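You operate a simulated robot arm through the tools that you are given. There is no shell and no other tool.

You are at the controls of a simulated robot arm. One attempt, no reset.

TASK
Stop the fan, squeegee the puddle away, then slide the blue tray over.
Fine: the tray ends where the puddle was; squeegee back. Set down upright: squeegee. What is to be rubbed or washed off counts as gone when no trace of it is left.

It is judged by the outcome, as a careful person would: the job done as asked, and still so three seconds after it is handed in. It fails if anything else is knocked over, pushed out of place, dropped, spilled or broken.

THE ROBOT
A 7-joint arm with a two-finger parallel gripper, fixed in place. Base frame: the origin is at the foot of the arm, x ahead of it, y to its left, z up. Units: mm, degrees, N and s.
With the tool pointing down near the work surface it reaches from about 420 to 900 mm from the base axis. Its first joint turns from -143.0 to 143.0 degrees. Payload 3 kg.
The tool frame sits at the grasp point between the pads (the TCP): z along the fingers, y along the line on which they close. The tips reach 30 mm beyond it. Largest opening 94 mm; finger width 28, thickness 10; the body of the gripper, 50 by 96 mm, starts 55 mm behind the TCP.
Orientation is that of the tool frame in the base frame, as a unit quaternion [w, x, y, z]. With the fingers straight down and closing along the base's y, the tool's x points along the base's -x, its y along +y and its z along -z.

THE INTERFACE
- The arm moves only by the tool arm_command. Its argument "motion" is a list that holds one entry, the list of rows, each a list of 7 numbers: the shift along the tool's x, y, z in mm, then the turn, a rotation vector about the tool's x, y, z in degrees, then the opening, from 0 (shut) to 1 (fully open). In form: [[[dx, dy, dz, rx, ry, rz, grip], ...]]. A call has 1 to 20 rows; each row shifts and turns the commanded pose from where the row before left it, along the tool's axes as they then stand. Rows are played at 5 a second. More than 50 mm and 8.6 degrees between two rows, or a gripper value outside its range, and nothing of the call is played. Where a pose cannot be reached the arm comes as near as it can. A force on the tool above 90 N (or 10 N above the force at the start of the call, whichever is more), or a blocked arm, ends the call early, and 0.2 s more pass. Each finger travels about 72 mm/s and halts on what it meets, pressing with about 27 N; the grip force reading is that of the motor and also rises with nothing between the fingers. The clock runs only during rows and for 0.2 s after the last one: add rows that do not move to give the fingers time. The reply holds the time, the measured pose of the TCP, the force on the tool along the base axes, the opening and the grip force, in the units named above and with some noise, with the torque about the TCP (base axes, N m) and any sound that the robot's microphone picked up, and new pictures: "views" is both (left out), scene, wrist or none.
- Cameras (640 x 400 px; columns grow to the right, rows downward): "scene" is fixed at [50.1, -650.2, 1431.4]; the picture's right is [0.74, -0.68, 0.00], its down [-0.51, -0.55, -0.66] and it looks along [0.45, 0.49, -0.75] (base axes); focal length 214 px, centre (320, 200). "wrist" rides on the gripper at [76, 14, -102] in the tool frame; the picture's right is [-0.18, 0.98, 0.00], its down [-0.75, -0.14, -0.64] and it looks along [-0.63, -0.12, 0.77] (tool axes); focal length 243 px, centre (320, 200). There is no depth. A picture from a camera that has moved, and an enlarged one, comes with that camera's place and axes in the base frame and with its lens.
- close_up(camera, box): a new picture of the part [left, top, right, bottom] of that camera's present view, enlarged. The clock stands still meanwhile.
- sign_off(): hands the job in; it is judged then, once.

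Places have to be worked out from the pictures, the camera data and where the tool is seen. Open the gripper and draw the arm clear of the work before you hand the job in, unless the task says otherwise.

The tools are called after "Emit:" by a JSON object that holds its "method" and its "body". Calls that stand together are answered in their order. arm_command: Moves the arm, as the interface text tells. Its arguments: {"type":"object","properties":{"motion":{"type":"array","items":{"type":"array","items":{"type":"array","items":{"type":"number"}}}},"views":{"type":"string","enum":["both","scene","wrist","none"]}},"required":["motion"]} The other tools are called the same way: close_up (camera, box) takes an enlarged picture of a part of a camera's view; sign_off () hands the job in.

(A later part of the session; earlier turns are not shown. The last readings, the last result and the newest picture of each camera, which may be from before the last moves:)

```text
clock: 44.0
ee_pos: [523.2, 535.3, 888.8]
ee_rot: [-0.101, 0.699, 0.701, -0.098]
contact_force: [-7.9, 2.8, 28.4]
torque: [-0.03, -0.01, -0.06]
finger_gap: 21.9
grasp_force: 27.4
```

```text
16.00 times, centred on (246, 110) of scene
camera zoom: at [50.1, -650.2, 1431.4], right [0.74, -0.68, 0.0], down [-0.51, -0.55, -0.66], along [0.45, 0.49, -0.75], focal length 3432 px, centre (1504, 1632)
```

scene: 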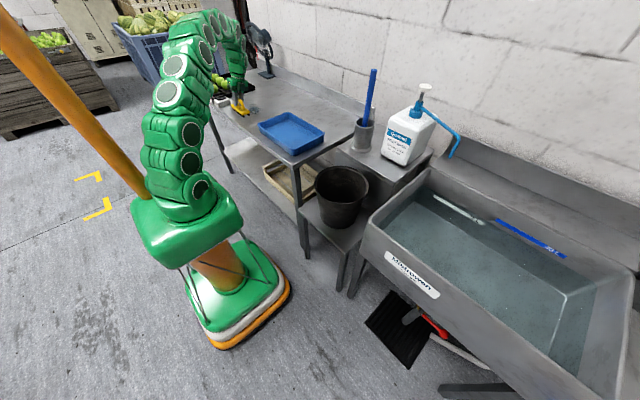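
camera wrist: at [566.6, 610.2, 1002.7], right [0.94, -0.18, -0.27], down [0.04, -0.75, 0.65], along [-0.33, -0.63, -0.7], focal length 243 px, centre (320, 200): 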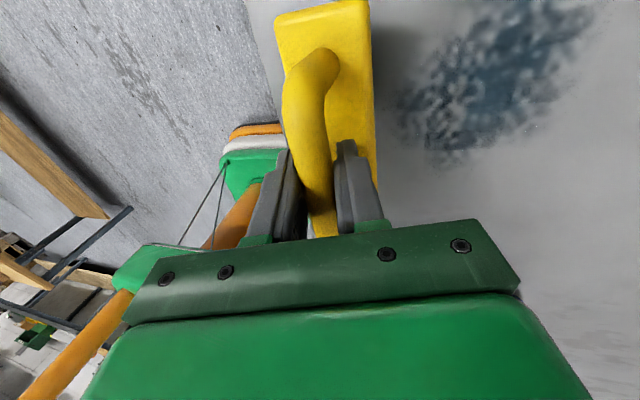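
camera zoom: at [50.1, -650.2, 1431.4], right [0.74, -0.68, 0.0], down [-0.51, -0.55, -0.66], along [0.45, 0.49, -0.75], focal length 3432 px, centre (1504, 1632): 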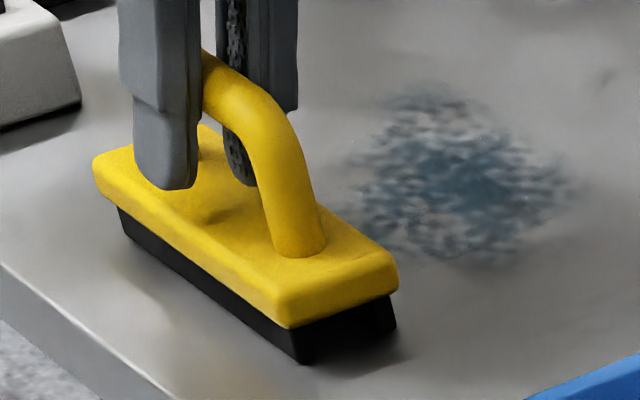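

The squeegee is now standing on the table and the fingertips press on its block. I ease the fingers open, rise a little, and straighten the tool to vertical around the bar.

Emit:
{"method": "arm_command", "body": {"motion": [[[0, 0, 0, 0, 0, 0, 0.28], [0, -1.1, -3.85, 0, 0, 0, 0.28], [0, -1.7, -5.8, 0, 0, 0, 0.4], [0, 0, 0, 0, 0, 0, 0.5], [0, 0, 0, -5.4, 0, 0, 0.5], [0, 0, 0, -5.4, 0, 0, 0.5], [0, 0, 0, -5.4, 0, 0, 0.5], [0, 0, 0, 0, 0, 0, 0.5]]]}}

Emit:
{"method": "close_up", "body": {"camera": "scene", "box": [222, 90, 270, 120]}}

Emit:
{"method": "close_up", "body": {"camera": "wrist", "box": [200, 0, 520, 240]}}

```text
clock: 45.8
ee_pos: [524.7, 535.9, 898.9]
ee_rot: [0.0, 0.707, 0.707, 0.0]
contact_force: [0.2, 0.3, 0.5]
torque: [0.01, 0.01, 0.03]
finger_gap: 47.1
grasp_force: 0.0
camera wrist: at [539.0, 610.0, 999.7], right [0.98, -0.18, 0.0], down [-0.14, -0.75, 0.64], along [-0.12, -0.63, -0.77], focal length 243 px, centre (320, 200)
```

scene: 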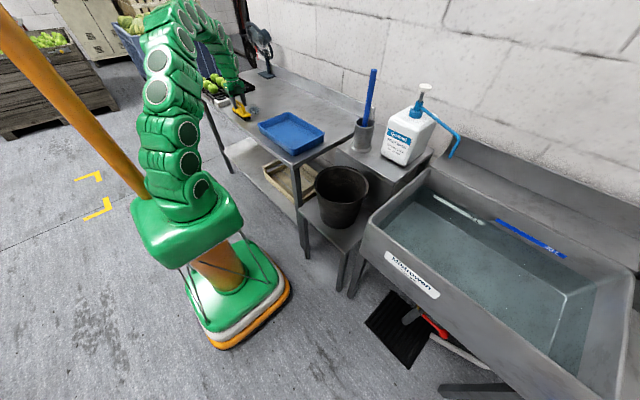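
wrist: 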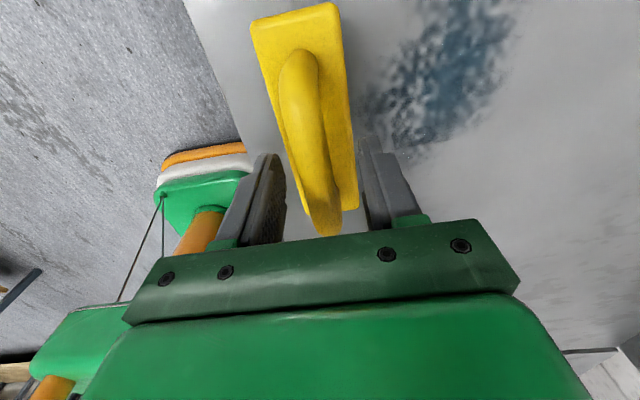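

```text
13.33 times, centred on (246, 105) of scene
camera zoom: at [50.1, -650.2, 1431.4], right [0.74, -0.68, 0.0], down [-0.51, -0.55, -0.66], along [0.45, 0.49, -0.75], focal length 2860 px, centre (1307, 1467)
```

zoom: 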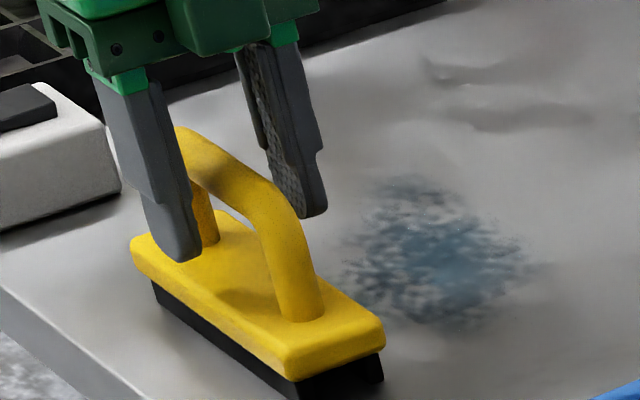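

```text
1.67 times, centred on (360, 120) of wrist
camera zoom: at [539.0, 610.0, 999.7], right [0.98, -0.18, 0.0], down [-0.14, -0.75, 0.64], along [-0.12, -0.63, -0.77], focal length 404 px, centre (253, 333)
```

zoom: 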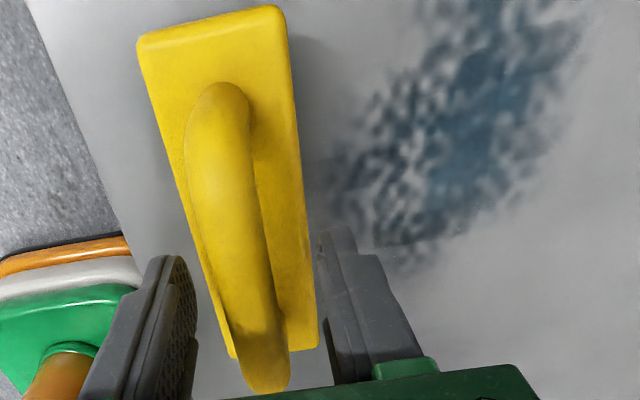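

The squeegee stands upright, centred between vertical fingers. I lower until the fingertips nearly touch the top of the block, so they'll brace it against rotating, and then grip.

Emit:
{"method": "arm_command", "body": {"motion": [[[0, 0, 5, 0, 0, 0, 0.5], [0, 0, 5, 0, 0, 0, 0.5], [0, 0, 2, 0, 0, 0, 0.5], [0, 0, 1, 0, 0, 0, 0.5], [0, 0, 1, 0, 0, 0, 0.5], [0, 0, 0, 0, 0, 0, 0.5]]], "views": "none"}}

Emit:
{"method": "close_up", "body": {"camera": "scene", "box": [222, 90, 270, 120]}}

```text
clock: 47.2
ee_pos: [524.1, 534.4, 884.8]
ee_rot: [0.0, 0.708, 0.707, 0.001]
contact_force: [-0.3, -0.1, 0.8]
torque: [0.0, 0.0, 0.03]
finger_gap: 46.9
grasp_force: 0.0
```

```text
13.33 times, centred on (246, 105) of scene
camera zoom: at [50.1, -650.2, 1431.4], right [0.74, -0.68, 0.0], down [-0.51, -0.55, -0.66], along [0.45, 0.49, -0.75], focal length 2860 px, centre (1307, 1467)
```

zoom: 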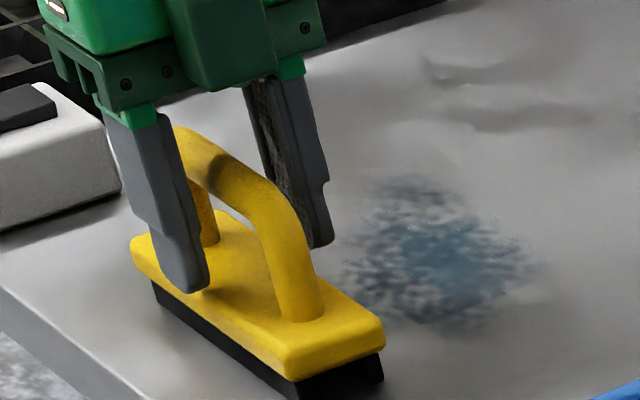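

Emit:
{"method": "arm_command", "body": {"motion": [[[0, 0, 1, 0, 0, 0, 0.5], [0, 0, 1, 0, 0, 0, 0.5], [0, 0, 0, 0, 0, 0, 0.5]]], "views": "none"}}

```text
clock: 48.0
ee_pos: [524.8, 532.9, 883.9]
ee_rot: [0.0, 0.707, 0.707, 0.001]
contact_force: [1.0, 0.2, 1.2]
torque: [0.0, 0.02, -0.04]
finger_gap: 46.9
grasp_force: 0.2
```

Emit:
{"method": "arm_command", "body": {"motion": [[[0, 0, 1, 0, 0, 0, 0.5], [0, 0, 1, 0, 0, 0, 0.5], [0, 0, 0, 0, 0, 0, 0.5]]], "views": "none"}}

Emit:
{"method": "close_up", "body": {"camera": "scene", "box": [222, 90, 270, 120]}}

```text
clock: 48.8
ee_pos: [524.3, 533.6, 880.6]
ee_rot: [0.001, 0.707, 0.707, 0.001]
contact_force: [-0.7, 0.1, 0.7]
torque: [0.0, -0.03, 0.03]
finger_gap: 47.1
grasp_force: 0.2
```

```text
13.33 times, centred on (246, 105) of scene
camera zoom: at [50.1, -650.2, 1431.4], right [0.74, -0.68, 0.0], down [-0.51, -0.55, -0.66], along [0.45, 0.49, -0.75], focal length 2860 px, centre (1307, 1467)
```

zoom: 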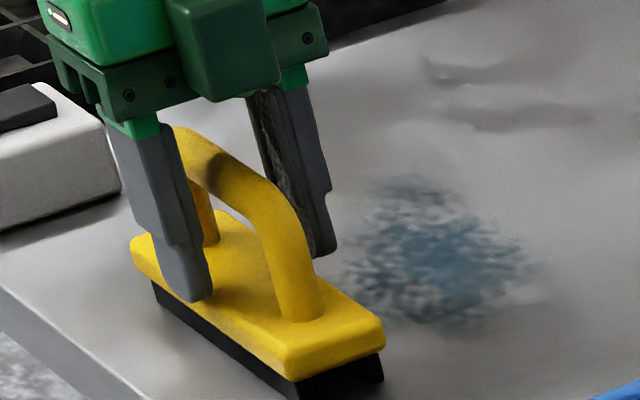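

At this opening the tips straddle the block's edges. I rise 5 mm, narrow the fingers to about 30 mm, and feel for the block top again.

Emit:
{"method": "arm_command", "body": {"motion": [[[0, 0, -6, 0, 0, 0, 0.5], [0, 0, 0, 0, 0, 0, 0.33], [0, 0, 0, 0, 0, 0, 0.33], [0, 0, 2, 0, 0, 0, 0.33], [0, 0, 1, 0, 0, 0, 0.33], [0, 0, 1, 0, 0, 0, 0.33], [0, 0, 1, 0, 0, 0, 0.33], [0, 0, 0, 0, 0, 0, 0.33]]], "views": "none"}}

Emit:
{"method": "close_up", "body": {"camera": "scene", "box": [222, 90, 270, 120]}}

```text
clock: 50.6
ee_pos: [524.7, 533.5, 881.9]
ee_rot: [-0.001, 0.707, 0.707, 0.001]
contact_force: [0.4, 0.5, 0.0]
torque: [0.01, -0.03, -0.04]
finger_gap: 30.9
grasp_force: 0.0
```

```text
13.33 times, centred on (246, 105) of scene
camera zoom: at [50.1, -650.2, 1431.4], right [0.74, -0.68, 0.0], down [-0.51, -0.55, -0.66], along [0.45, 0.49, -0.75], focal length 2860 px, centre (1307, 1467)
```

zoom: 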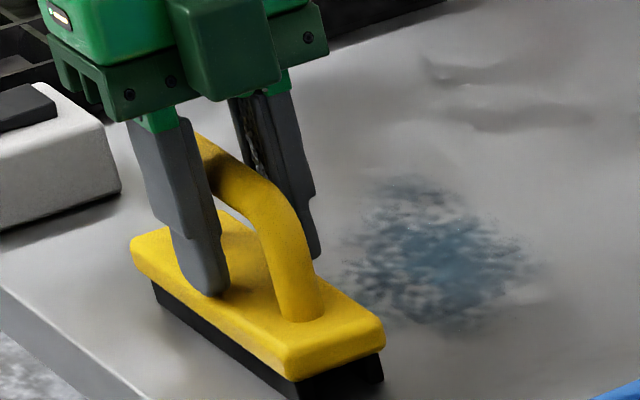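

Emit:
{"method": "arm_command", "body": {"motion": [[[0, 0, 1, 0, 0, 0, 0.33], [0, 0, 1, 0, 0, 0, 0.33], [0, 0, 1, 0, 0, 0, 0.33], [0, 0, 0, 0, 0, 0, 0.33]]], "views": "none"}}

```text
clock: 51.6
ee_pos: [524.6, 534.8, 880.6]
ee_rot: [0.0, 0.707, 0.707, 0.001]
contact_force: [-5.9, -9.5, 28.6]
torque: [-0.38, 0.39, 0.0]
finger_gap: 31.4
grasp_force: 0.7
```

Contact with the block top at TCP z≈880.6. I back off about 2 mm and close on the bar.

Emit:
{"method": "arm_command", "body": {"motion": [[[0, 0, -2, 0, 0, 0, 0.33], [0, 0, 0, 0, 0, 0, 0.26], [0, 0, 0, 0, 0, 0, 0.15], [0, 0, 0, 0, 0, 0, 0], [0, 0, 0, 0, 0, 0, 0], [0, 0, 0, 0, 0, 0, 0]]], "views": "wrist"}}

Emit:
{"method": "close_up", "body": {"camera": "scene", "box": [222, 90, 270, 120]}}

```text
clock: 53.0
ee_pos: [523.6, 534.9, 879.8]
ee_rot: [0.0, 0.707, 0.707, 0.001]
contact_force: [0.7, 0.6, -0.4]
torque: [0.01, -0.05, 0.0]
finger_gap: 21.6
grasp_force: 27.2
camera wrist: at [538.5, 610.1, 982.2], right [0.98, -0.18, 0.0], down [-0.14, -0.75, 0.64], along [-0.12, -0.63, -0.77], focal length 243 px, centre (320, 200)
```

wrist: 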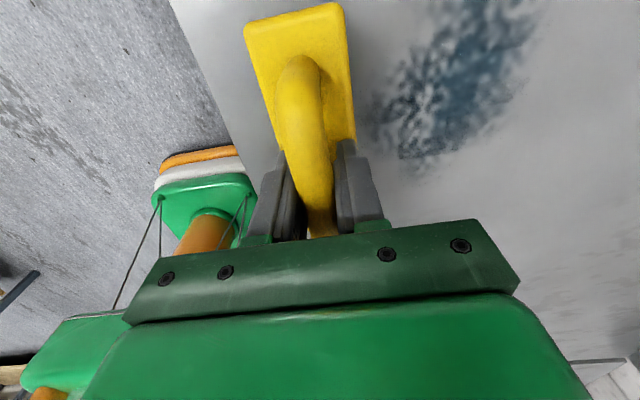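

```text
13.33 times, centred on (246, 105) of scene
camera zoom: at [50.1, -650.2, 1431.4], right [0.74, -0.68, 0.0], down [-0.51, -0.55, -0.66], along [0.45, 0.49, -0.75], focal length 2860 px, centre (1307, 1467)
```

zoom: 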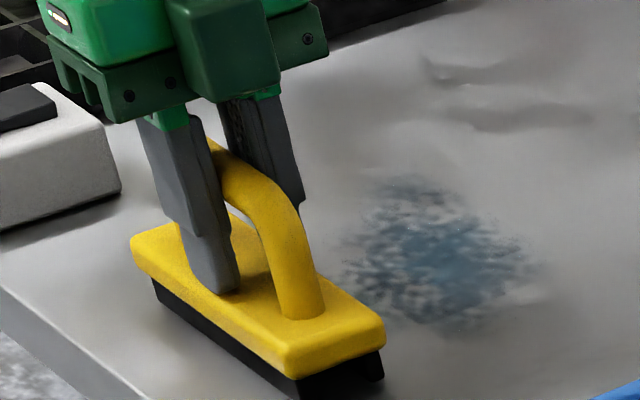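

The grip is good, with the tips just above the block. I press down gently in small steps to get about 10 N on the blades.

Emit:
{"method": "arm_command", "body": {"motion": [[[0, 0, 1, 0, 0, 0, 0], [0, 0, 0, 0, 0, 0, 0]]], "views": "none"}}

```text
clock: 53.6
ee_pos: [524.4, 534.5, 880.9]
ee_rot: [0.0, 0.707, 0.707, 0.001]
contact_force: [-0.2, -0.7, -0.2]
torque: [-0.08, 0.0, -0.03]
finger_gap: 21.7
grasp_force: 27.0
```

Emit:
{"method": "arm_command", "body": {"motion": [[[0, 0, 1, 0, 0, 0, 0], [0, 0, 0, 0, 0, 0, 0]]], "views": "none"}}

```text
clock: 54.2
ee_pos: [523.8, 534.2, 880.7]
ee_rot: [0.0, 0.707, 0.707, 0.002]
contact_force: [-1.5, -1.5, 21.4]
torque: [-0.23, 0.04, 0.03]
finger_gap: 21.8
grasp_force: 27.8
```

21 N is a bit much, so I ease off 0.4 mm and push a short stroke toward +x to check the squeegee stays upright.

Emit:
{"method": "arm_command", "body": {"motion": [[[0, 0, -0.4, 0, 0, 0, 0], [0, 10, 0, 0, 0, 0, 0], [0, 10, 0, 0, 0, 0, 0], [0, 10, 0, 0, 0, 0, 0], [0, 10, 0, 0, 0, 0, 0], [0, 10, 0, 0, 0, 0, 0]]], "views": "wrist"}}

Emit:
{"method": "close_up", "body": {"camera": "scene", "box": [222, 90, 270, 120]}}

```text
clock: 55.6
ee_pos: [575.4, 536.0, 878.7]
ee_rot: [0.0, 0.706, 0.708, 0.001]
contact_force: [-11.1, 0.0, 24.3]
torque: [0.5, 0.26, 0.16]
finger_gap: 21.6
grasp_force: 26.3
camera wrist: at [588.6, 611.2, 981.3], right [0.98, -0.18, 0.0], down [-0.14, -0.76, 0.64], along [-0.12, -0.63, -0.77], focal length 243 px, centre (320, 200)
```

wrist: 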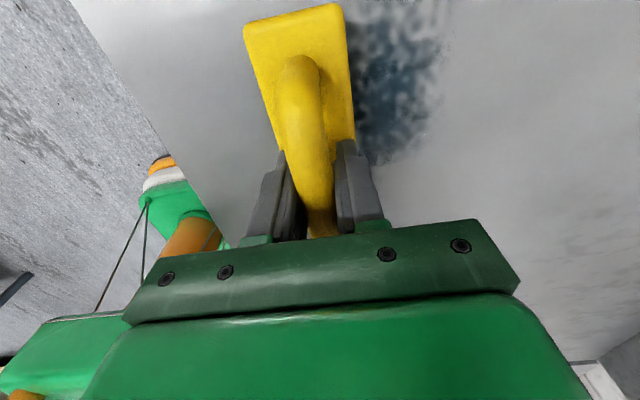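

```text
13.33 times, centred on (246, 105) of scene
camera zoom: at [50.1, -650.2, 1431.4], right [0.74, -0.68, 0.0], down [-0.51, -0.55, -0.66], along [0.45, 0.49, -0.75], focal length 2860 px, centre (1307, 1467)
```

zoom: 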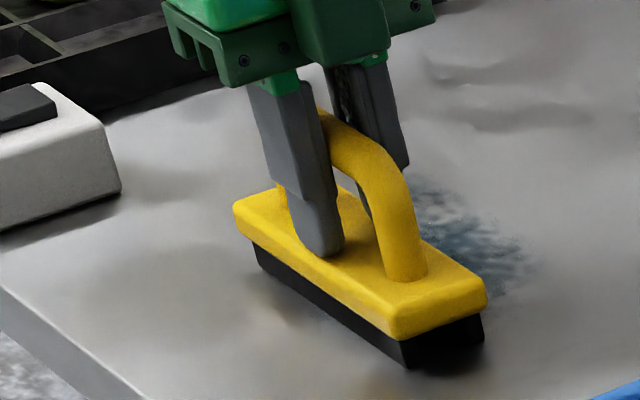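

It stays upright and the surface behind it is clean. I continue the stroke to x≈695.

Emit:
{"method": "arm_command", "body": {"motion": [[[0, 10, 0, 0, 0, 0, 0], [0, 10, 0, 0, 0, 0, 0], [0, 10, 0, 0, 0, 0, 0], [0, 10, 0, 0, 0, 0, 0], [0, 10, 0, 0, 0, 0, 0], [0, 10, 0, 0, 0, 0, 0], [0, 10, 0, 0, 0, 0, 0], [0, 10, 0, 0, 0, 0, 0], [0, 10, 0, 0, 0, 0, 0], [0, 10, 0, 0, 0, 0, 0], [0, 10, 0, 0, 0, 0, 0], [0, 10, 0, 0, 0, 0, 0], [0, 0, 0, 0, 0, 0, 0]]], "views": "wrist"}}

Emit:
{"method": "close_up", "body": {"camera": "scene", "box": [222, 85, 286, 125]}}

```text
clock: 58.4
ee_pos: [693.8, 534.5, 880.7]
ee_rot: [0.0, 0.707, 0.707, 0.001]
contact_force: [-0.9, 0.1, 2.7]
torque: [0.09, -0.07, 0.0]
finger_gap: 21.6
grasp_force: 26.8
camera wrist: at [708.3, 610.2, 981.4], right [0.98, -0.18, 0.0], down [-0.14, -0.75, 0.64], along [-0.12, -0.63, -0.77], focal length 243 px, centre (320, 200)
```

wrist: 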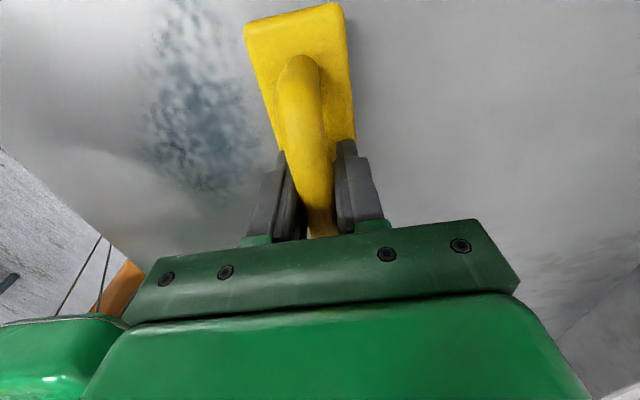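

```text
10.00 times, centred on (254, 105) of scene
camera zoom: at [50.1, -650.2, 1431.4], right [0.74, -0.68, 0.0], down [-0.51, -0.55, -0.66], along [0.45, 0.49, -0.75], focal length 2145 px, centre (980, 1150)
```

zoom: 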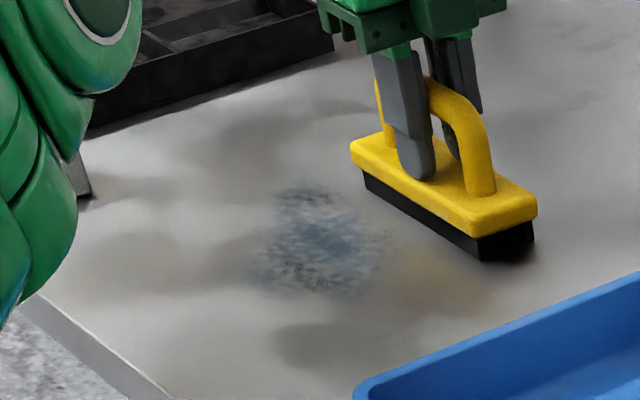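

The pass faded the puddle, but the pressure fell to about 3 N at the far end. I press about 0.8 mm more and pull the stroke back toward -x.

Emit:
{"method": "arm_command", "body": {"motion": [[[0, 0, 0.8, 0, 0, 0, 0], [0, -10, -0.05, 0, 0, 0, 0], [0, -10, -0.05, 0, 0, 0, 0], [0, -10, -0.05, 0, 0, 0, 0], [0, -10, -0.05, 0, 0, 0, 0], [0, -10, -0.05, 0, 0, 0, 0], [0, -10, -0.05, 0, 0, 0, 0], [0, -10, -0.05, 0, 0, 0, 0], [0, -10, -0.05, 0, 0, 0, 0], [0, -10, -0.05, 0, 0, 0, 0]]], "views": "none"}}

Emit:
{"method": "close_up", "body": {"camera": "scene", "box": [222, 85, 286, 125]}}

```text
clock: 60.6
ee_pos: [604.0, 533.8, 880.9]
ee_rot: [-0.001, 0.707, 0.707, 0.001]
contact_force: [6.2, 1.2, 13.9]
torque: [0.32, -0.13, -0.09]
finger_gap: 21.6
grasp_force: 27.4
```

```text
10.00 times, centred on (254, 105) of scene
camera zoom: at [50.1, -650.2, 1431.4], right [0.74, -0.68, 0.0], down [-0.51, -0.55, -0.66], along [0.45, 0.49, -0.75], focal length 2145 px, centre (980, 1150)
```

zoom: 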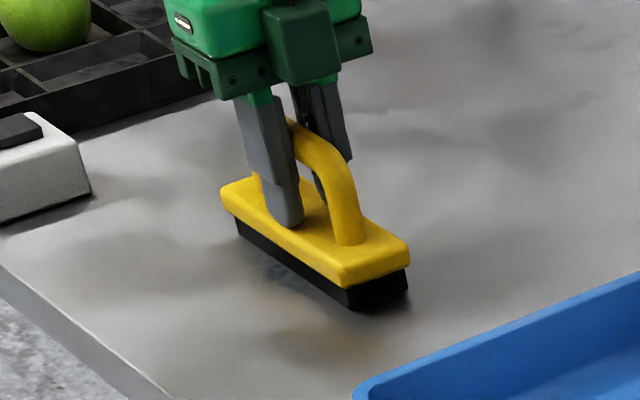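

Upright with 14 N on it, and the swept area looks clean. I continue the pull to x≈520.

Emit:
{"method": "arm_command", "body": {"motion": [[[0, -10, 0, 0, 0, 0, 0], [0, -10, 0, 0, 0, 0, 0], [0, -10, 0, 0, 0, 0, 0], [0, -10, 0, 0, 0, 0, 0], [0, -10, 0, 0, 0, 0, 0], [0, -10, 0, 0, 0, 0, 0], [0, -10, 0, 0, 0, 0, 0], [0, -10, 0, 0, 0, 0, 0], [0, 0, 0, 0, 0, 0, 0]]], "views": "wrist"}}

Emit:
{"method": "close_up", "body": {"camera": "scene", "box": [222, 85, 286, 125]}}

Emit:
{"method": "close_up", "body": {"camera": "wrist", "box": [330, 0, 602, 170]}}

```text
clock: 62.6
ee_pos: [525.3, 535.1, 879.9]
ee_rot: [0.001, 0.708, 0.707, 0.003]
contact_force: [13.2, 1.8, 31.3]
torque: [-0.16, -0.3, 0.06]
finger_gap: 21.6
grasp_force: 26.8
camera wrist: at [538.8, 610.1, 981.5], right [0.98, -0.18, 0.0], down [-0.14, -0.76, 0.64], along [-0.12, -0.63, -0.77], focal length 243 px, centre (320, 200)
```

wrist: 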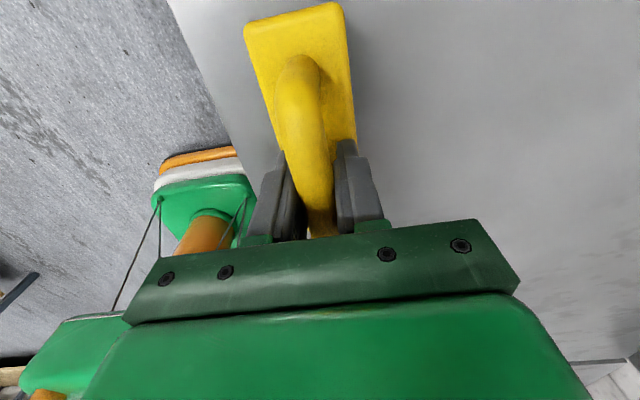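

```text
10.00 times, centred on (254, 105) of scene
camera zoom: at [50.1, -650.2, 1431.4], right [0.74, -0.68, 0.0], down [-0.51, -0.55, -0.66], along [0.45, 0.49, -0.75], focal length 2145 px, centre (980, 1150)
```

zoom: 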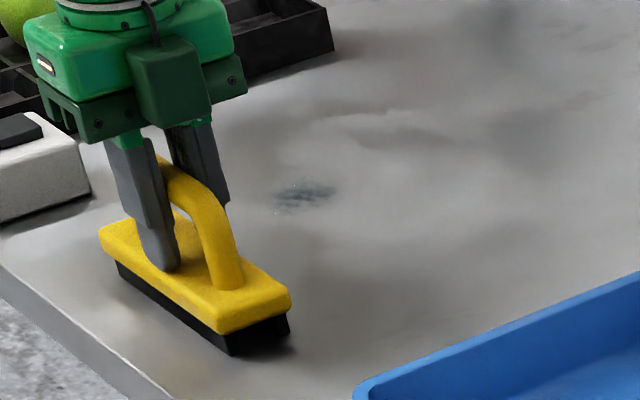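

```text
2.35 times, centred on (466, 85) of wrist
camera zoom: at [538.8, 610.1, 981.5], right [0.98, -0.18, 0.0], down [-0.14, -0.76, 0.64], along [-0.12, -0.63, -0.77], focal length 571 px, centre (-24, 471)
```

zoom: 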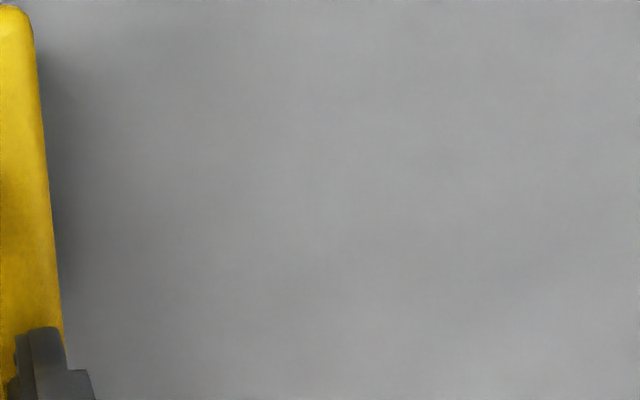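

Only a small remnant at the +y side is left, around (640, 622). I ease the pressure, slide to y≈590 and push another stroke toward +x.

Emit:
{"method": "arm_command", "body": {"motion": [[[0, 0, -0.7, 0, 0, 0, 0], [11, 0, 0, 0, 0, 0, 0], [11, 0, 0, 0, 0, 0, 0], [11, 0, 0, 0, 0, 0, 0], [11, 0, 0, 0, 0, 0, 0], [11, 0, 0, 0, 0, 0, 0], [0, 0, 0, 0, 0, 0, 0]]], "views": "none"}}

Emit:
{"method": "close_up", "body": {"camera": "scene", "box": [222, 85, 286, 125]}}

```text
clock: 64.2
ee_pos: [526.0, 588.4, 880.2]
ee_rot: [0.0, 0.707, 0.707, 0.0]
contact_force: [-2.6, -15.5, 28.9]
torque: [-0.31, 0.26, 0.05]
finger_gap: 21.8
grasp_force: 27.1
```

```text
10.00 times, centred on (254, 105) of scene
camera zoom: at [50.1, -650.2, 1431.4], right [0.74, -0.68, 0.0], down [-0.51, -0.55, -0.66], along [0.45, 0.49, -0.75], focal length 2145 px, centre (980, 1150)
```

zoom: 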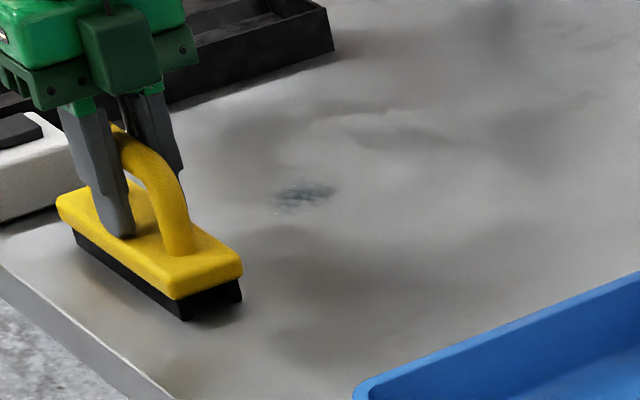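

Upright and in contact at 29 N. Now the stroke toward +x across the remnant.

Emit:
{"method": "arm_command", "body": {"motion": [[[0, 10, 0.04, 0, 0, 0, 0], [0, 10, 0.04, 0, 0, 0, 0], [0, 10, 0.04, 0, 0, 0, 0], [0, 10, 0.04, 0, 0, 0, 0], [0, 10, 0.04, 0, 0, 0, 0], [0, 10, 0.04, 0, 0, 0, 0], [0, 10, 0.04, 0, 0, 0, 0], [0, 10, 0.04, 0, 0, 0, 0], [0, 10, 0.04, 0, 0, 0, 0], [0, 10, 0.04, 0, 0, 0, 0], [0, 10, 0.04, 0, 0, 0, 0], [0, 10, 0.04, 0, 0, 0, 0], [0, 10, 0.04, 0, 0, 0, 0], [0, 10, 0.04, 0, 0, 0, 0], [0, 0, 0, 0, 0, 0, 0]]], "views": "wrist"}}

Emit:
{"method": "close_up", "body": {"camera": "scene", "box": [222, 85, 286, 125]}}

```text
clock: 67.4
ee_pos: [662.5, 588.7, 880.3]
ee_rot: [-0.001, 0.707, 0.708, 0.001]
contact_force: [0.1, 1.4, 0.5]
torque: [0.1, 0.0, 0.04]
finger_gap: 21.8
grasp_force: 27.0
camera wrist: at [677.1, 665.0, 981.4], right [0.98, -0.18, 0.0], down [-0.14, -0.75, 0.64], along [-0.12, -0.63, -0.77], focal length 243 px, centre (320, 200)
```

wrist: 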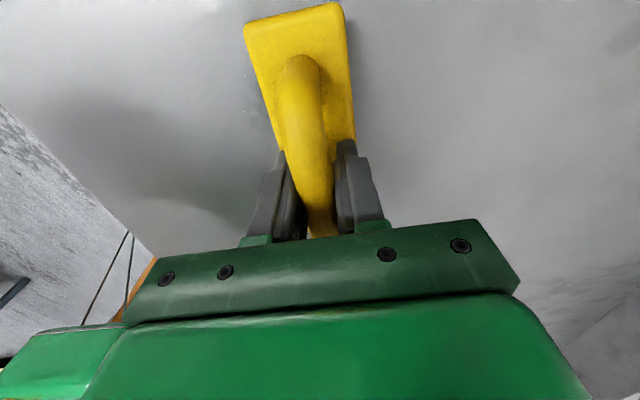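

```text
10.00 times, centred on (254, 105) of scene
camera zoom: at [50.1, -650.2, 1431.4], right [0.74, -0.68, 0.0], down [-0.51, -0.55, -0.66], along [0.45, 0.49, -0.75], focal length 2145 px, centre (980, 1150)
```

zoom: 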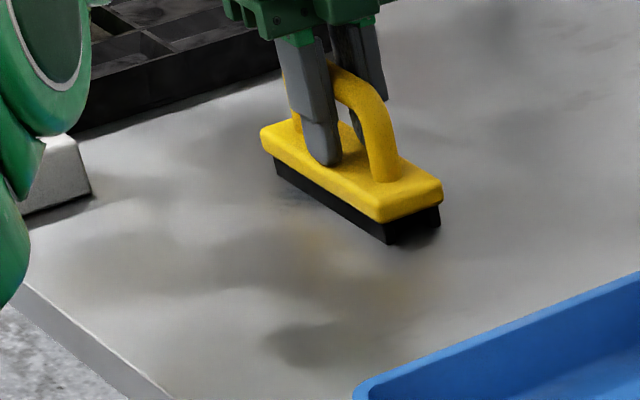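

The pressure faded again at the far end. I press down 1 mm more and pull back over the spot.

Emit:
{"method": "arm_command", "body": {"motion": [[[3, 0, 0.5, 0, 0, 0, 0], [3, 0, 0.5, 0, 0, 0, 0], [0, -10, -0.04, 0, 0, 0, 0], [0, -10, -0.04, 0, 0, 0, 0], [0, -10, -0.04, 0, 0, 0, 0], [0, -10, -0.04, 0, 0, 0, 0], [0, -10, -0.04, 0, 0, 0, 0], [0, -10, -0.04, 0, 0, 0, 0], [0, -10, -0.04, 0, 0, 0, 0], [0, -10, -0.04, 0, 0, 0, 0], [0, -10, -0.04, 0, 0, 0, 0], [0, -10, -0.04, 0, 0, 0, 0], [0, -10, -0.04, 0, 0, 0, 0], [0, -10, -0.04, 0, 0, 0, 0], [0, -10, -0.04, 0, 0, 0, 0], [0, 0, 0, 0, 0, 0, 0]]], "views": "wrist"}}

Emit:
{"method": "close_up", "body": {"camera": "scene", "box": [222, 85, 286, 125]}}

Emit:
{"method": "close_up", "body": {"camera": "wrist", "box": [330, 0, 602, 170]}}

```text
clock: 70.8
ee_pos: [534.9, 594.2, 879.2]
ee_rot: [0.0, 0.708, 0.707, 0.001]
contact_force: [10.5, -2.8, 23.5]
torque: [0.17, -0.24, -0.05]
finger_gap: 21.8
grasp_force: 27.1
camera wrist: at [549.2, 670.4, 981.3], right [0.98, -0.18, 0.0], down [-0.14, -0.75, 0.64], along [-0.12, -0.63, -0.77], focal length 243 px, centre (320, 200)
```

wrist: 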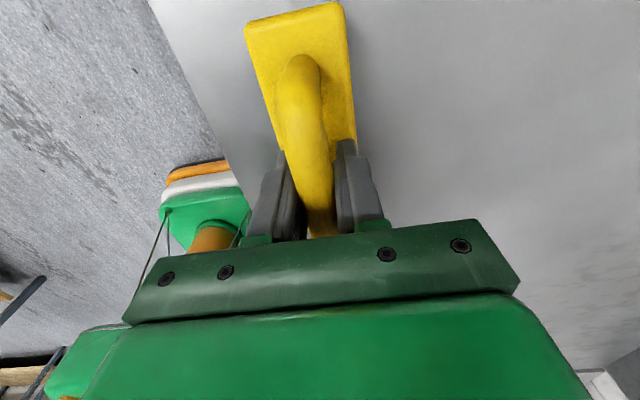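

```text
10.00 times, centred on (254, 105) of scene
camera zoom: at [50.1, -650.2, 1431.4], right [0.74, -0.68, 0.0], down [-0.51, -0.55, -0.66], along [0.45, 0.49, -0.75], focal length 2145 px, centre (980, 1150)
```

zoom: 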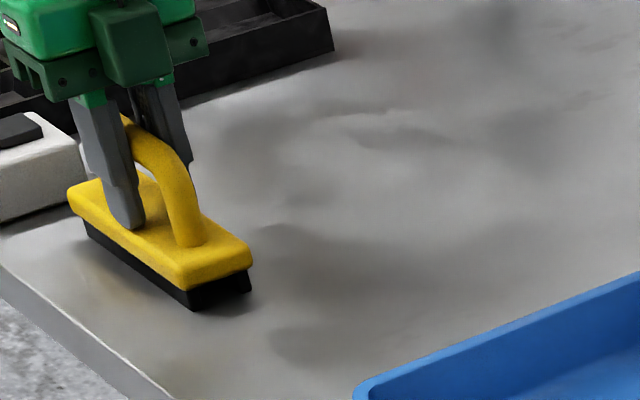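

```text
2.35 times, centred on (466, 85) of wrist
camera zoom: at [549.2, 670.4, 981.3], right [0.98, -0.18, 0.0], down [-0.14, -0.75, 0.64], along [-0.12, -0.63, -0.77], focal length 571 px, centre (-24, 471)
```

zoom: 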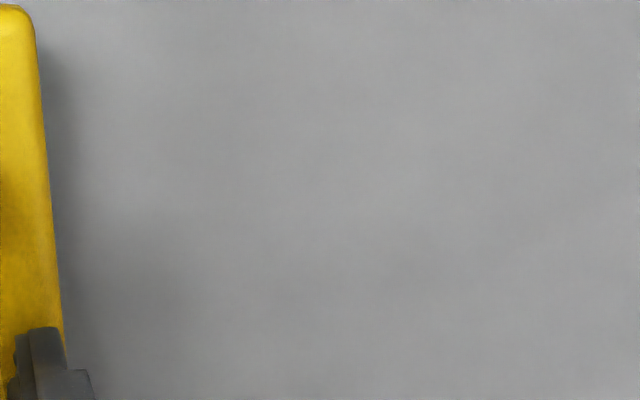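

The puddle looks gone. I'll check the area closely for faint traces.

Emit:
{"method": "close_up", "body": {"camera": "scene", "box": [240, 95, 280, 120]}}

Emit:
{"method": "close_up", "body": {"camera": "wrist", "box": [340, 0, 640, 188]}}

```text
16.00 times, centred on (260, 108) of scene
camera zoom: at [50.1, -650.2, 1431.4], right [0.74, -0.68, 0.0], down [-0.51, -0.55, -0.66], along [0.45, 0.49, -0.75], focal length 3432 px, centre (1280, 1680)
```

zoom: 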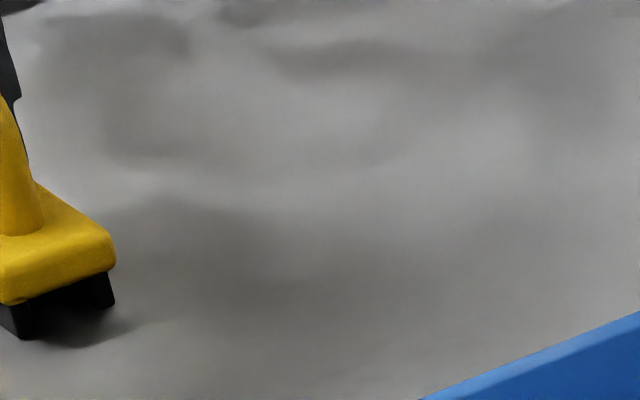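

```text
2.13 times, centred on (490, 94) of wrist
camera zoom: at [549.2, 670.4, 981.3], right [0.98, -0.18, 0.0], down [-0.14, -0.75, 0.64], along [-0.12, -0.63, -0.77], focal length 516 px, centre (-42, 426)
```

zoom: 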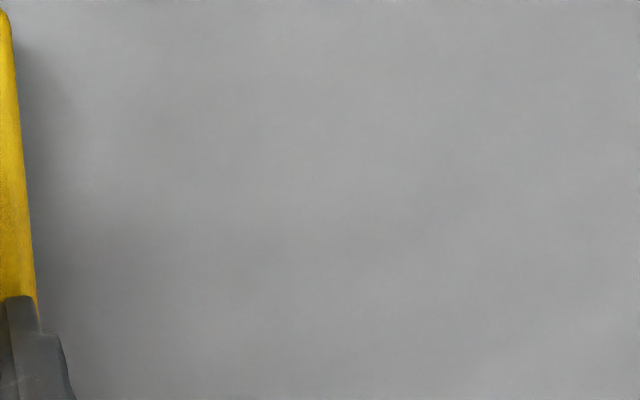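

The surface shows only the table's own smudges. For safety I make one more pressed pass outward through the middle at y≈550, which is also on the way back to the squeegee's place.

Emit:
{"method": "arm_command", "body": {"motion": [[[-11, 0, 0, 0, 0, 0, 0], [-11, 0, 0, 0, 0, 0, 0], [-11, 0, 0, 0, 0, 0, 0], [-11, 0, 0, 0, 0, 0, 0], [0, 10, 0.06, 0, 0, 0, 0], [0, 10, 0.06, 0, 0, 0, 0], [0, 10, 0.06, 0, 0, 0, 0], [0, 10, 0.06, 0, 0, 0, 0], [0, 10, 0.06, 0, 0, 0, 0], [0, 10, 0.06, 0, 0, 0, 0], [0, 10, 0.06, 0, 0, 0, 0], [0, 10, 0.06, 0, 0, 0, 0], [0, 10, 0.06, 0, 0, 0, 0], [0, 10, 0.06, 0, 0, 0, 0], [0, 10, 0.06, 0, 0, 0, 0], [0, 10, 0.06, 0, 0, 0, 0], [0, 10, 0.06, 0, 0, 0, 0], [0, 10, 0.06, 0, 0, 0, 0], [0, 10, 0.06, 0, 0, 0, 0], [0, 0, 0, 0, 0, 0, 0]]]}}

Emit:
{"method": "close_up", "body": {"camera": "scene", "box": [222, 85, 286, 125]}}

Emit:
{"method": "close_up", "body": {"camera": "wrist", "box": [60, 0, 332, 170]}}

```text
clock: 74.8
ee_pos: [683.6, 554.0, 879.8]
ee_rot: [0.0, 0.707, 0.707, 0.003]
contact_force: [-1.8, 0.0, 18.7]
torque: [-0.56, -0.26, -0.04]
finger_gap: 22.0
grasp_force: 26.9
stopped in row 20: the force on the tool passed its limit at 93 N (the readings are from after the stop); the commanded pose is now the measured one
camera wrist: at [697.1, 628.8, 981.6], right [0.98, -0.18, 0.0], down [-0.14, -0.76, 0.64], along [-0.11, -0.63, -0.77], focal length 243 px, centre (320, 200)
```

scene: 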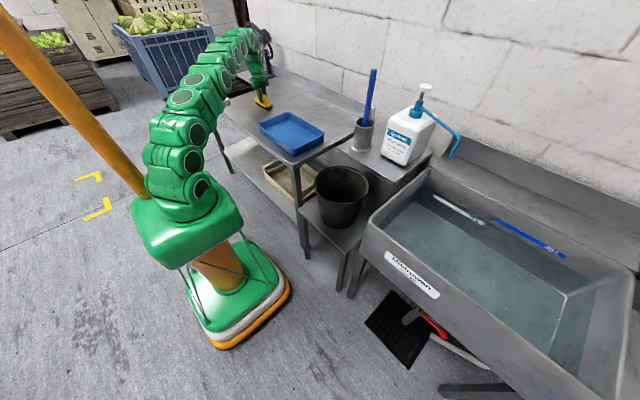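
wrist: 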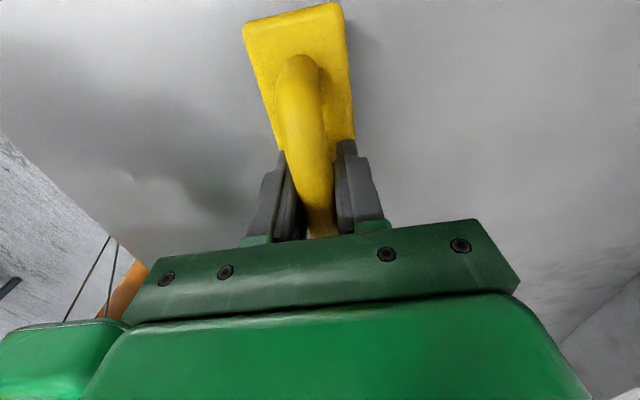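

```text
10.00 times, centred on (254, 105) of scene
camera zoom: at [50.1, -650.2, 1431.4], right [0.74, -0.68, 0.0], down [-0.51, -0.55, -0.66], along [0.45, 0.49, -0.75], focal length 2145 px, centre (980, 1150)
```

zoom: 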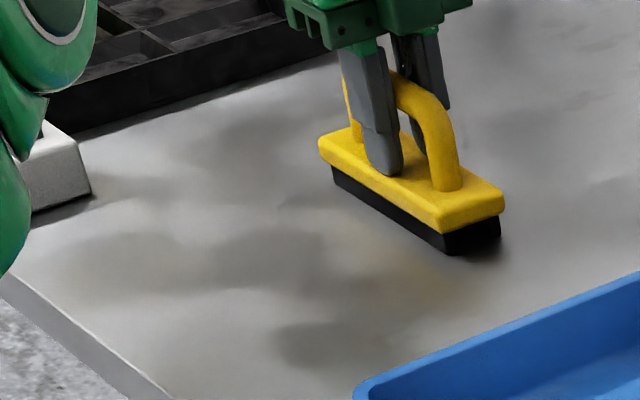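

```text
2.35 times, centred on (196, 85) of wrist
camera zoom: at [697.1, 628.8, 981.6], right [0.98, -0.18, 0.0], down [-0.14, -0.76, 0.64], along [-0.11, -0.63, -0.77], focal length 571 px, centre (612, 471)
```

zoom: 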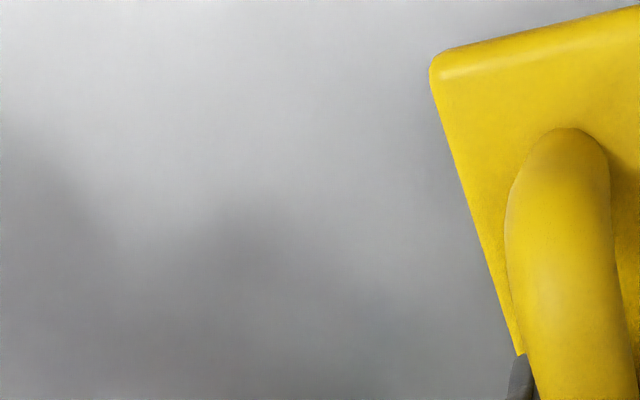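

No trace of the puddle is left. Now to put the squeegee back: its home is beyond the reach of a vertical tool, so I let go here where it stands upright and regrip it with an 18° outward lean.

Emit:
{"method": "arm_command", "body": {"motion": [[[0, 0, 0, 0, 0, 0, 0.28], [0, 0, -3, 0, 0, 0, 0.28], [0, 0, -5, 0, 0, 0, 0.4], [0, 0, -5, 0, 0, 0, 0.48], [0, 0, 0, -6, 0, 0, 0.48], [0, 0, 0, -6, 0, 0, 0.48], [0, 0, 0, -6, 0, 0, 0.48], [0, 0, 0, 0, 0, 0, 0.48]]]}}

Emit:
{"method": "close_up", "body": {"camera": "scene", "box": [232, 75, 296, 115]}}

Emit:
{"method": "close_up", "body": {"camera": "wrist", "box": [200, 0, 520, 240]}}

```text
clock: 76.6
ee_pos: [682.7, 552.3, 890.8]
ee_rot: [0.11, 0.699, 0.698, 0.112]
contact_force: [-0.4, -0.1, -0.5]
torque: [0.0, -0.02, 0.01]
finger_gap: 45.2
grasp_force: 0.1
camera wrist: at [664.5, 628.4, 992.3], right [0.93, -0.19, 0.31], down [-0.33, -0.76, 0.56], along [0.13, -0.63, -0.77], focal length 243 px, centre (320, 200)
```

scene: 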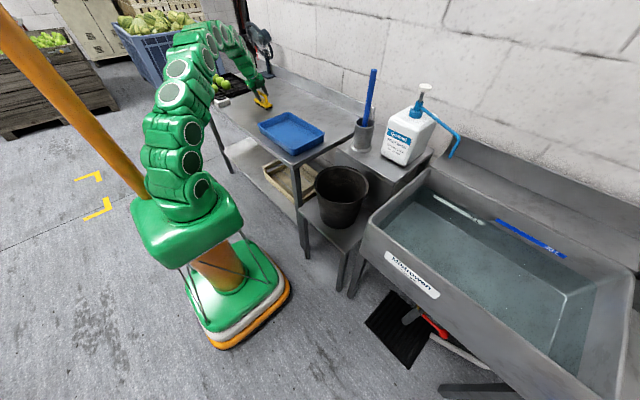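
wrist: 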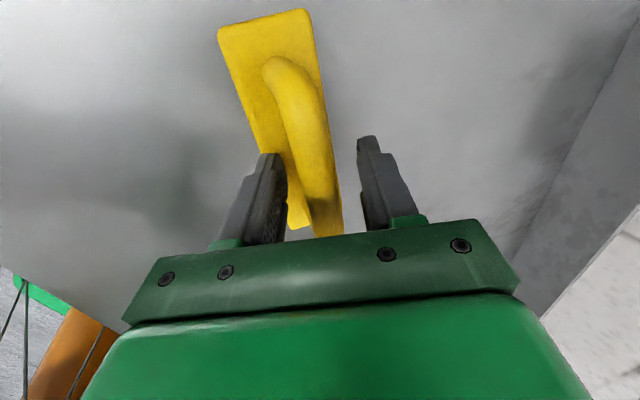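

```text
10.00 times, centred on (264, 95) of scene
camera zoom: at [50.1, -650.2, 1431.4], right [0.74, -0.68, 0.0], down [-0.51, -0.55, -0.66], along [0.45, 0.49, -0.75], focal length 2145 px, centre (880, 1250)
```

zoom: 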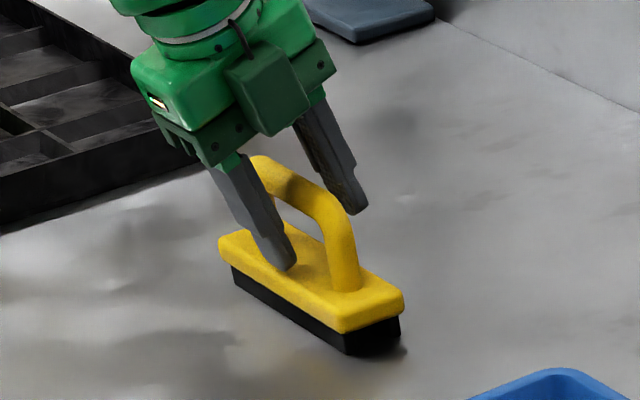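

```text
1.67 times, centred on (360, 120) of wrist
camera zoom: at [664.5, 628.4, 992.3], right [0.93, -0.19, 0.31], down [-0.33, -0.76, 0.56], along [0.13, -0.63, -0.77], focal length 404 px, centre (253, 333)
```

zoom: 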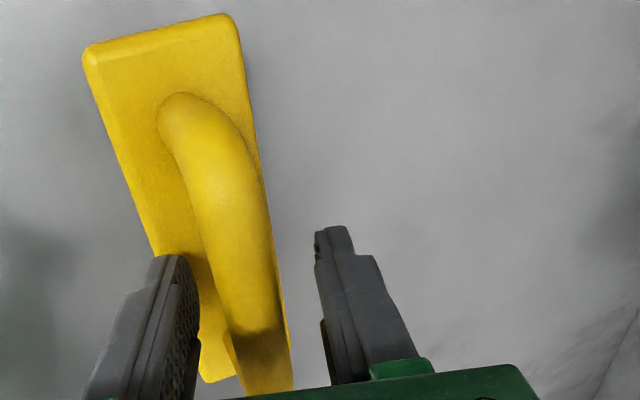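

Upright and straddled, with the bar about 3 mm toward the inner finger. I centre and close.

Emit:
{"method": "arm_command", "body": {"motion": [[[0, -3.3, 0, 0, 0, 0, 0.48], [0, 0, 0, 0, 0, 0, 0.38], [0, 0, 0, 0, 0, 0, 0.28], [0, 0, 0, 0, 0, 0, 0.18], [0, 0, 0, 0, 0, 0, 0], [0, 0, 0, 0, 0, 0, 0]]], "views": "none"}}

Emit:
{"method": "close_up", "body": {"camera": "scene", "box": [232, 75, 296, 115]}}

```text
clock: 78.0
ee_pos: [679.5, 553.1, 890.6]
ee_rot: [0.11, 0.698, 0.698, 0.113]
contact_force: [2.6, -1.4, 7.8]
torque: [0.02, 0.0, 0.03]
finger_gap: 21.7
grasp_force: 26.5
```

```text
10.00 times, centred on (264, 95) of scene
camera zoom: at [50.1, -650.2, 1431.4], right [0.74, -0.68, 0.0], down [-0.51, -0.55, -0.66], along [0.45, 0.49, -0.75], focal length 2145 px, centre (880, 1250)
```

zoom: 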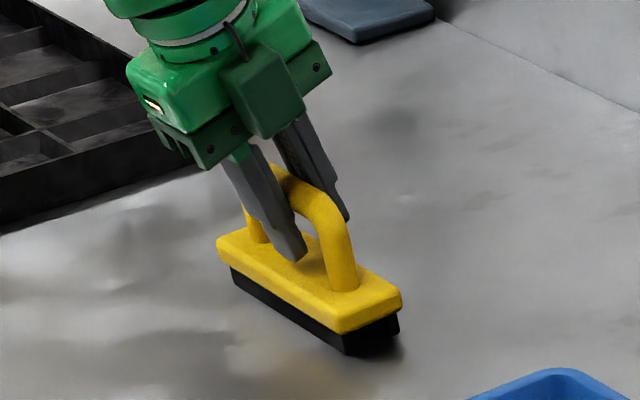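

Gripped at 21.7 mm. I lift 12 mm and check.

Emit:
{"method": "arm_command", "body": {"motion": [[[0, 1.9, -5.7, 0, 0, 0, 0], [0, 1.9, -5.7, 0, 0, 0, 0], [0, 0, 0, 0, 0, 0, 0], [0, 0, 0, 0, 0, 0, 0]]], "views": "none"}}

Emit:
{"method": "close_up", "body": {"camera": "scene", "box": [232, 75, 296, 115]}}

```text
clock: 79.0
ee_pos: [678.5, 554.0, 901.7]
ee_rot: [0.109, 0.698, 0.698, 0.113]
contact_force: [-0.1, 0.6, -0.9]
torque: [0.01, -0.02, 0.01]
finger_gap: 21.6
grasp_force: 27.2
```

```text
10.00 times, centred on (264, 95) of scene
camera zoom: at [50.1, -650.2, 1431.4], right [0.74, -0.68, 0.0], down [-0.51, -0.55, -0.66], along [0.45, 0.49, -0.75], focal length 2145 px, centre (880, 1250)
```

zoom: 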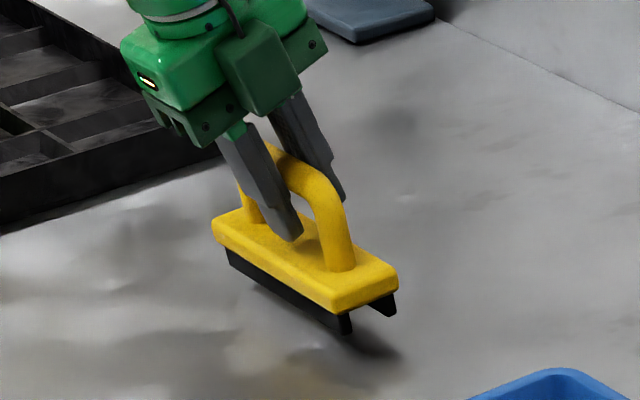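

Holding well. Comparing pictures, home is about (+181, -102) mm from here, so I carry it there just above the table.

Emit:
{"method": "arm_command", "body": {"motion": [[[-17, 28.75, 9.4, 0, 0, 0, 0], [-17, 28.75, 9.4, 0, 0, 0, 0], [-17, 28.75, 9.4, 0, 0, 0, 0], [-17, 28.75, 9.4, 0, 0, 0, 0], [-17, 28.75, 9.4, 0, 0, 0, 0], [-17, 28.75, 9.4, 0, 0, 0, 0], [0, 0, 0, 0, 0, 0, 0]]]}}

Emit:
{"method": "close_up", "body": {"camera": "scene", "box": [268, 75, 332, 115]}}

```text
clock: 80.6
ee_pos: [860.8, 450.0, 902.4]
ee_rot: [0.111, 0.699, 0.698, 0.113]
contact_force: [-0.6, -0.2, -0.9]
torque: [0.01, 0.0, 0.01]
finger_gap: 21.6
grasp_force: 26.8
camera wrist: at [842.6, 525.0, 1003.5], right [0.93, -0.18, 0.31], down [-0.33, -0.76, 0.56], along [0.13, -0.63, -0.77], focal length 243 px, centre (320, 200)
```

scene: 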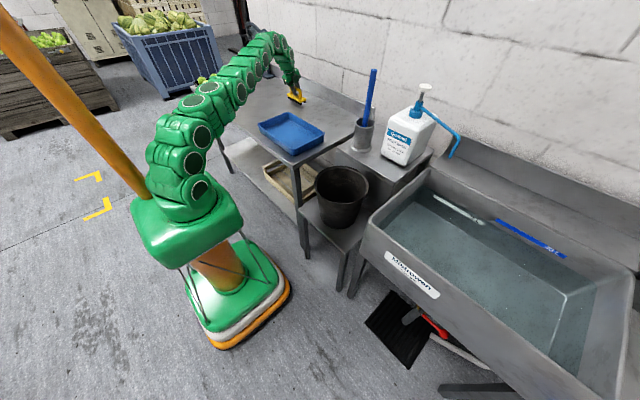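
wrist: 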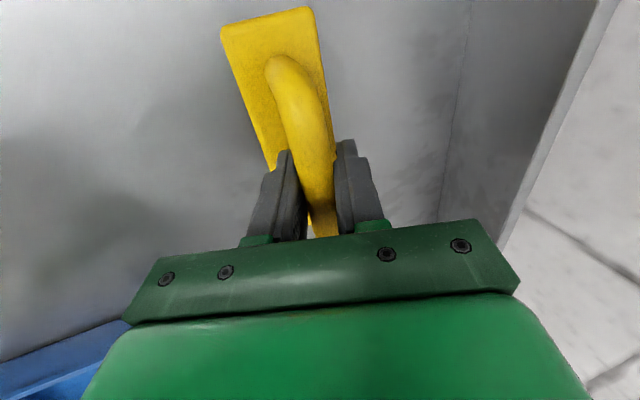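

```text
10.00 times, centred on (300, 95) of scene
camera zoom: at [50.1, -650.2, 1431.4], right [0.74, -0.68, 0.0], down [-0.51, -0.55, -0.66], along [0.45, 0.49, -0.75], focal length 2145 px, centre (520, 1250)
```

zoom: 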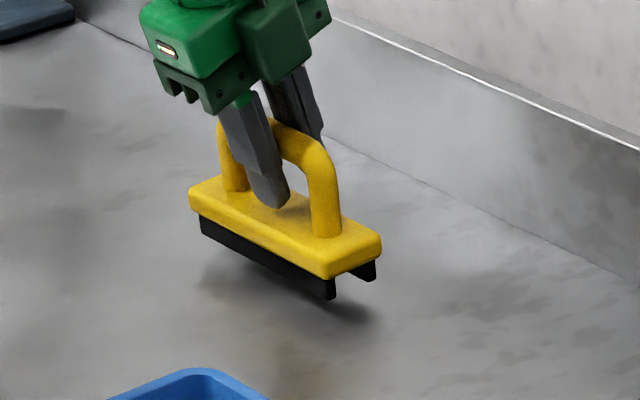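

Hovering about 11 mm up; comparing its corners with the first picture, it should go 7 mm toward -x. I shift and lower it gently.

Emit:
{"method": "arm_command", "body": {"motion": [[[0, -6.65, -2.2, 0, 0, 0, 0], [0, -1.4, 4.3, 0, 0, 0, 0], [0, -1.4, 4.3, 0, 0, 0, 0], [0, 0, 0, 0, 0, 0, 0]]], "views": "none"}}

Emit:
{"method": "close_up", "body": {"camera": "scene", "box": [268, 75, 332, 115]}}

```text
clock: 81.6
ee_pos: [853.8, 450.9, 894.4]
ee_rot: [0.111, 0.699, 0.698, 0.112]
contact_force: [-0.6, -0.8, -0.6]
torque: [0.01, -0.01, -0.01]
finger_gap: 21.4
grasp_force: 26.4
```

```text
10.00 times, centred on (300, 95) of scene
camera zoom: at [50.1, -650.2, 1431.4], right [0.74, -0.68, 0.0], down [-0.51, -0.55, -0.66], along [0.45, 0.49, -0.75], focal length 2145 px, centre (520, 1250)
```

zoom: 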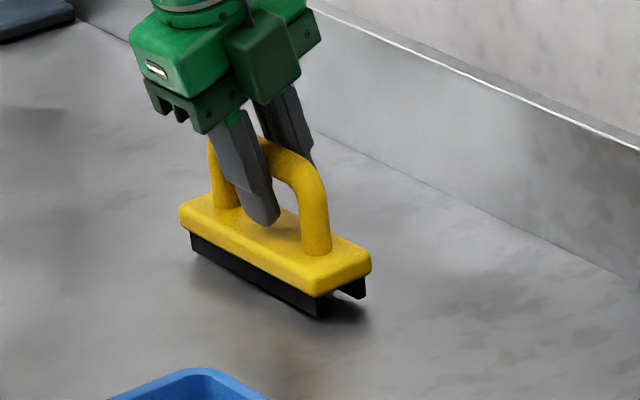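

Emit:
{"method": "arm_command", "body": {"motion": [[[0, 0.6, 1.6, 0, 0, 0, 0], [0, 0, 1.3, 0, 0, 0, 0], [0, 0, 0, 0, 0, 0, 0]]], "views": "none"}}

Emit:
{"method": "close_up", "body": {"camera": "scene", "box": [268, 75, 332, 115]}}

```text
clock: 82.4
ee_pos: [855.2, 450.8, 891.3]
ee_rot: [0.111, 0.698, 0.698, 0.113]
contact_force: [0.8, 0.3, 0.9]
torque: [0.18, 0.05, -0.01]
finger_gap: 21.8
grasp_force: 27.2
```

```text
10.00 times, centred on (300, 95) of scene
camera zoom: at [50.1, -650.2, 1431.4], right [0.74, -0.68, 0.0], down [-0.51, -0.55, -0.66], along [0.45, 0.49, -0.75], focal length 2145 px, centre (520, 1250)
```

zoom: 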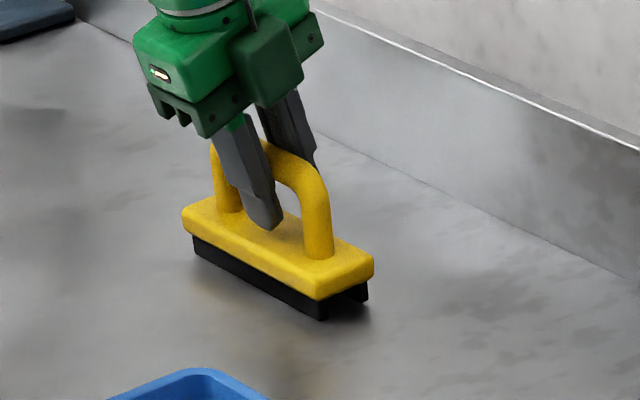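

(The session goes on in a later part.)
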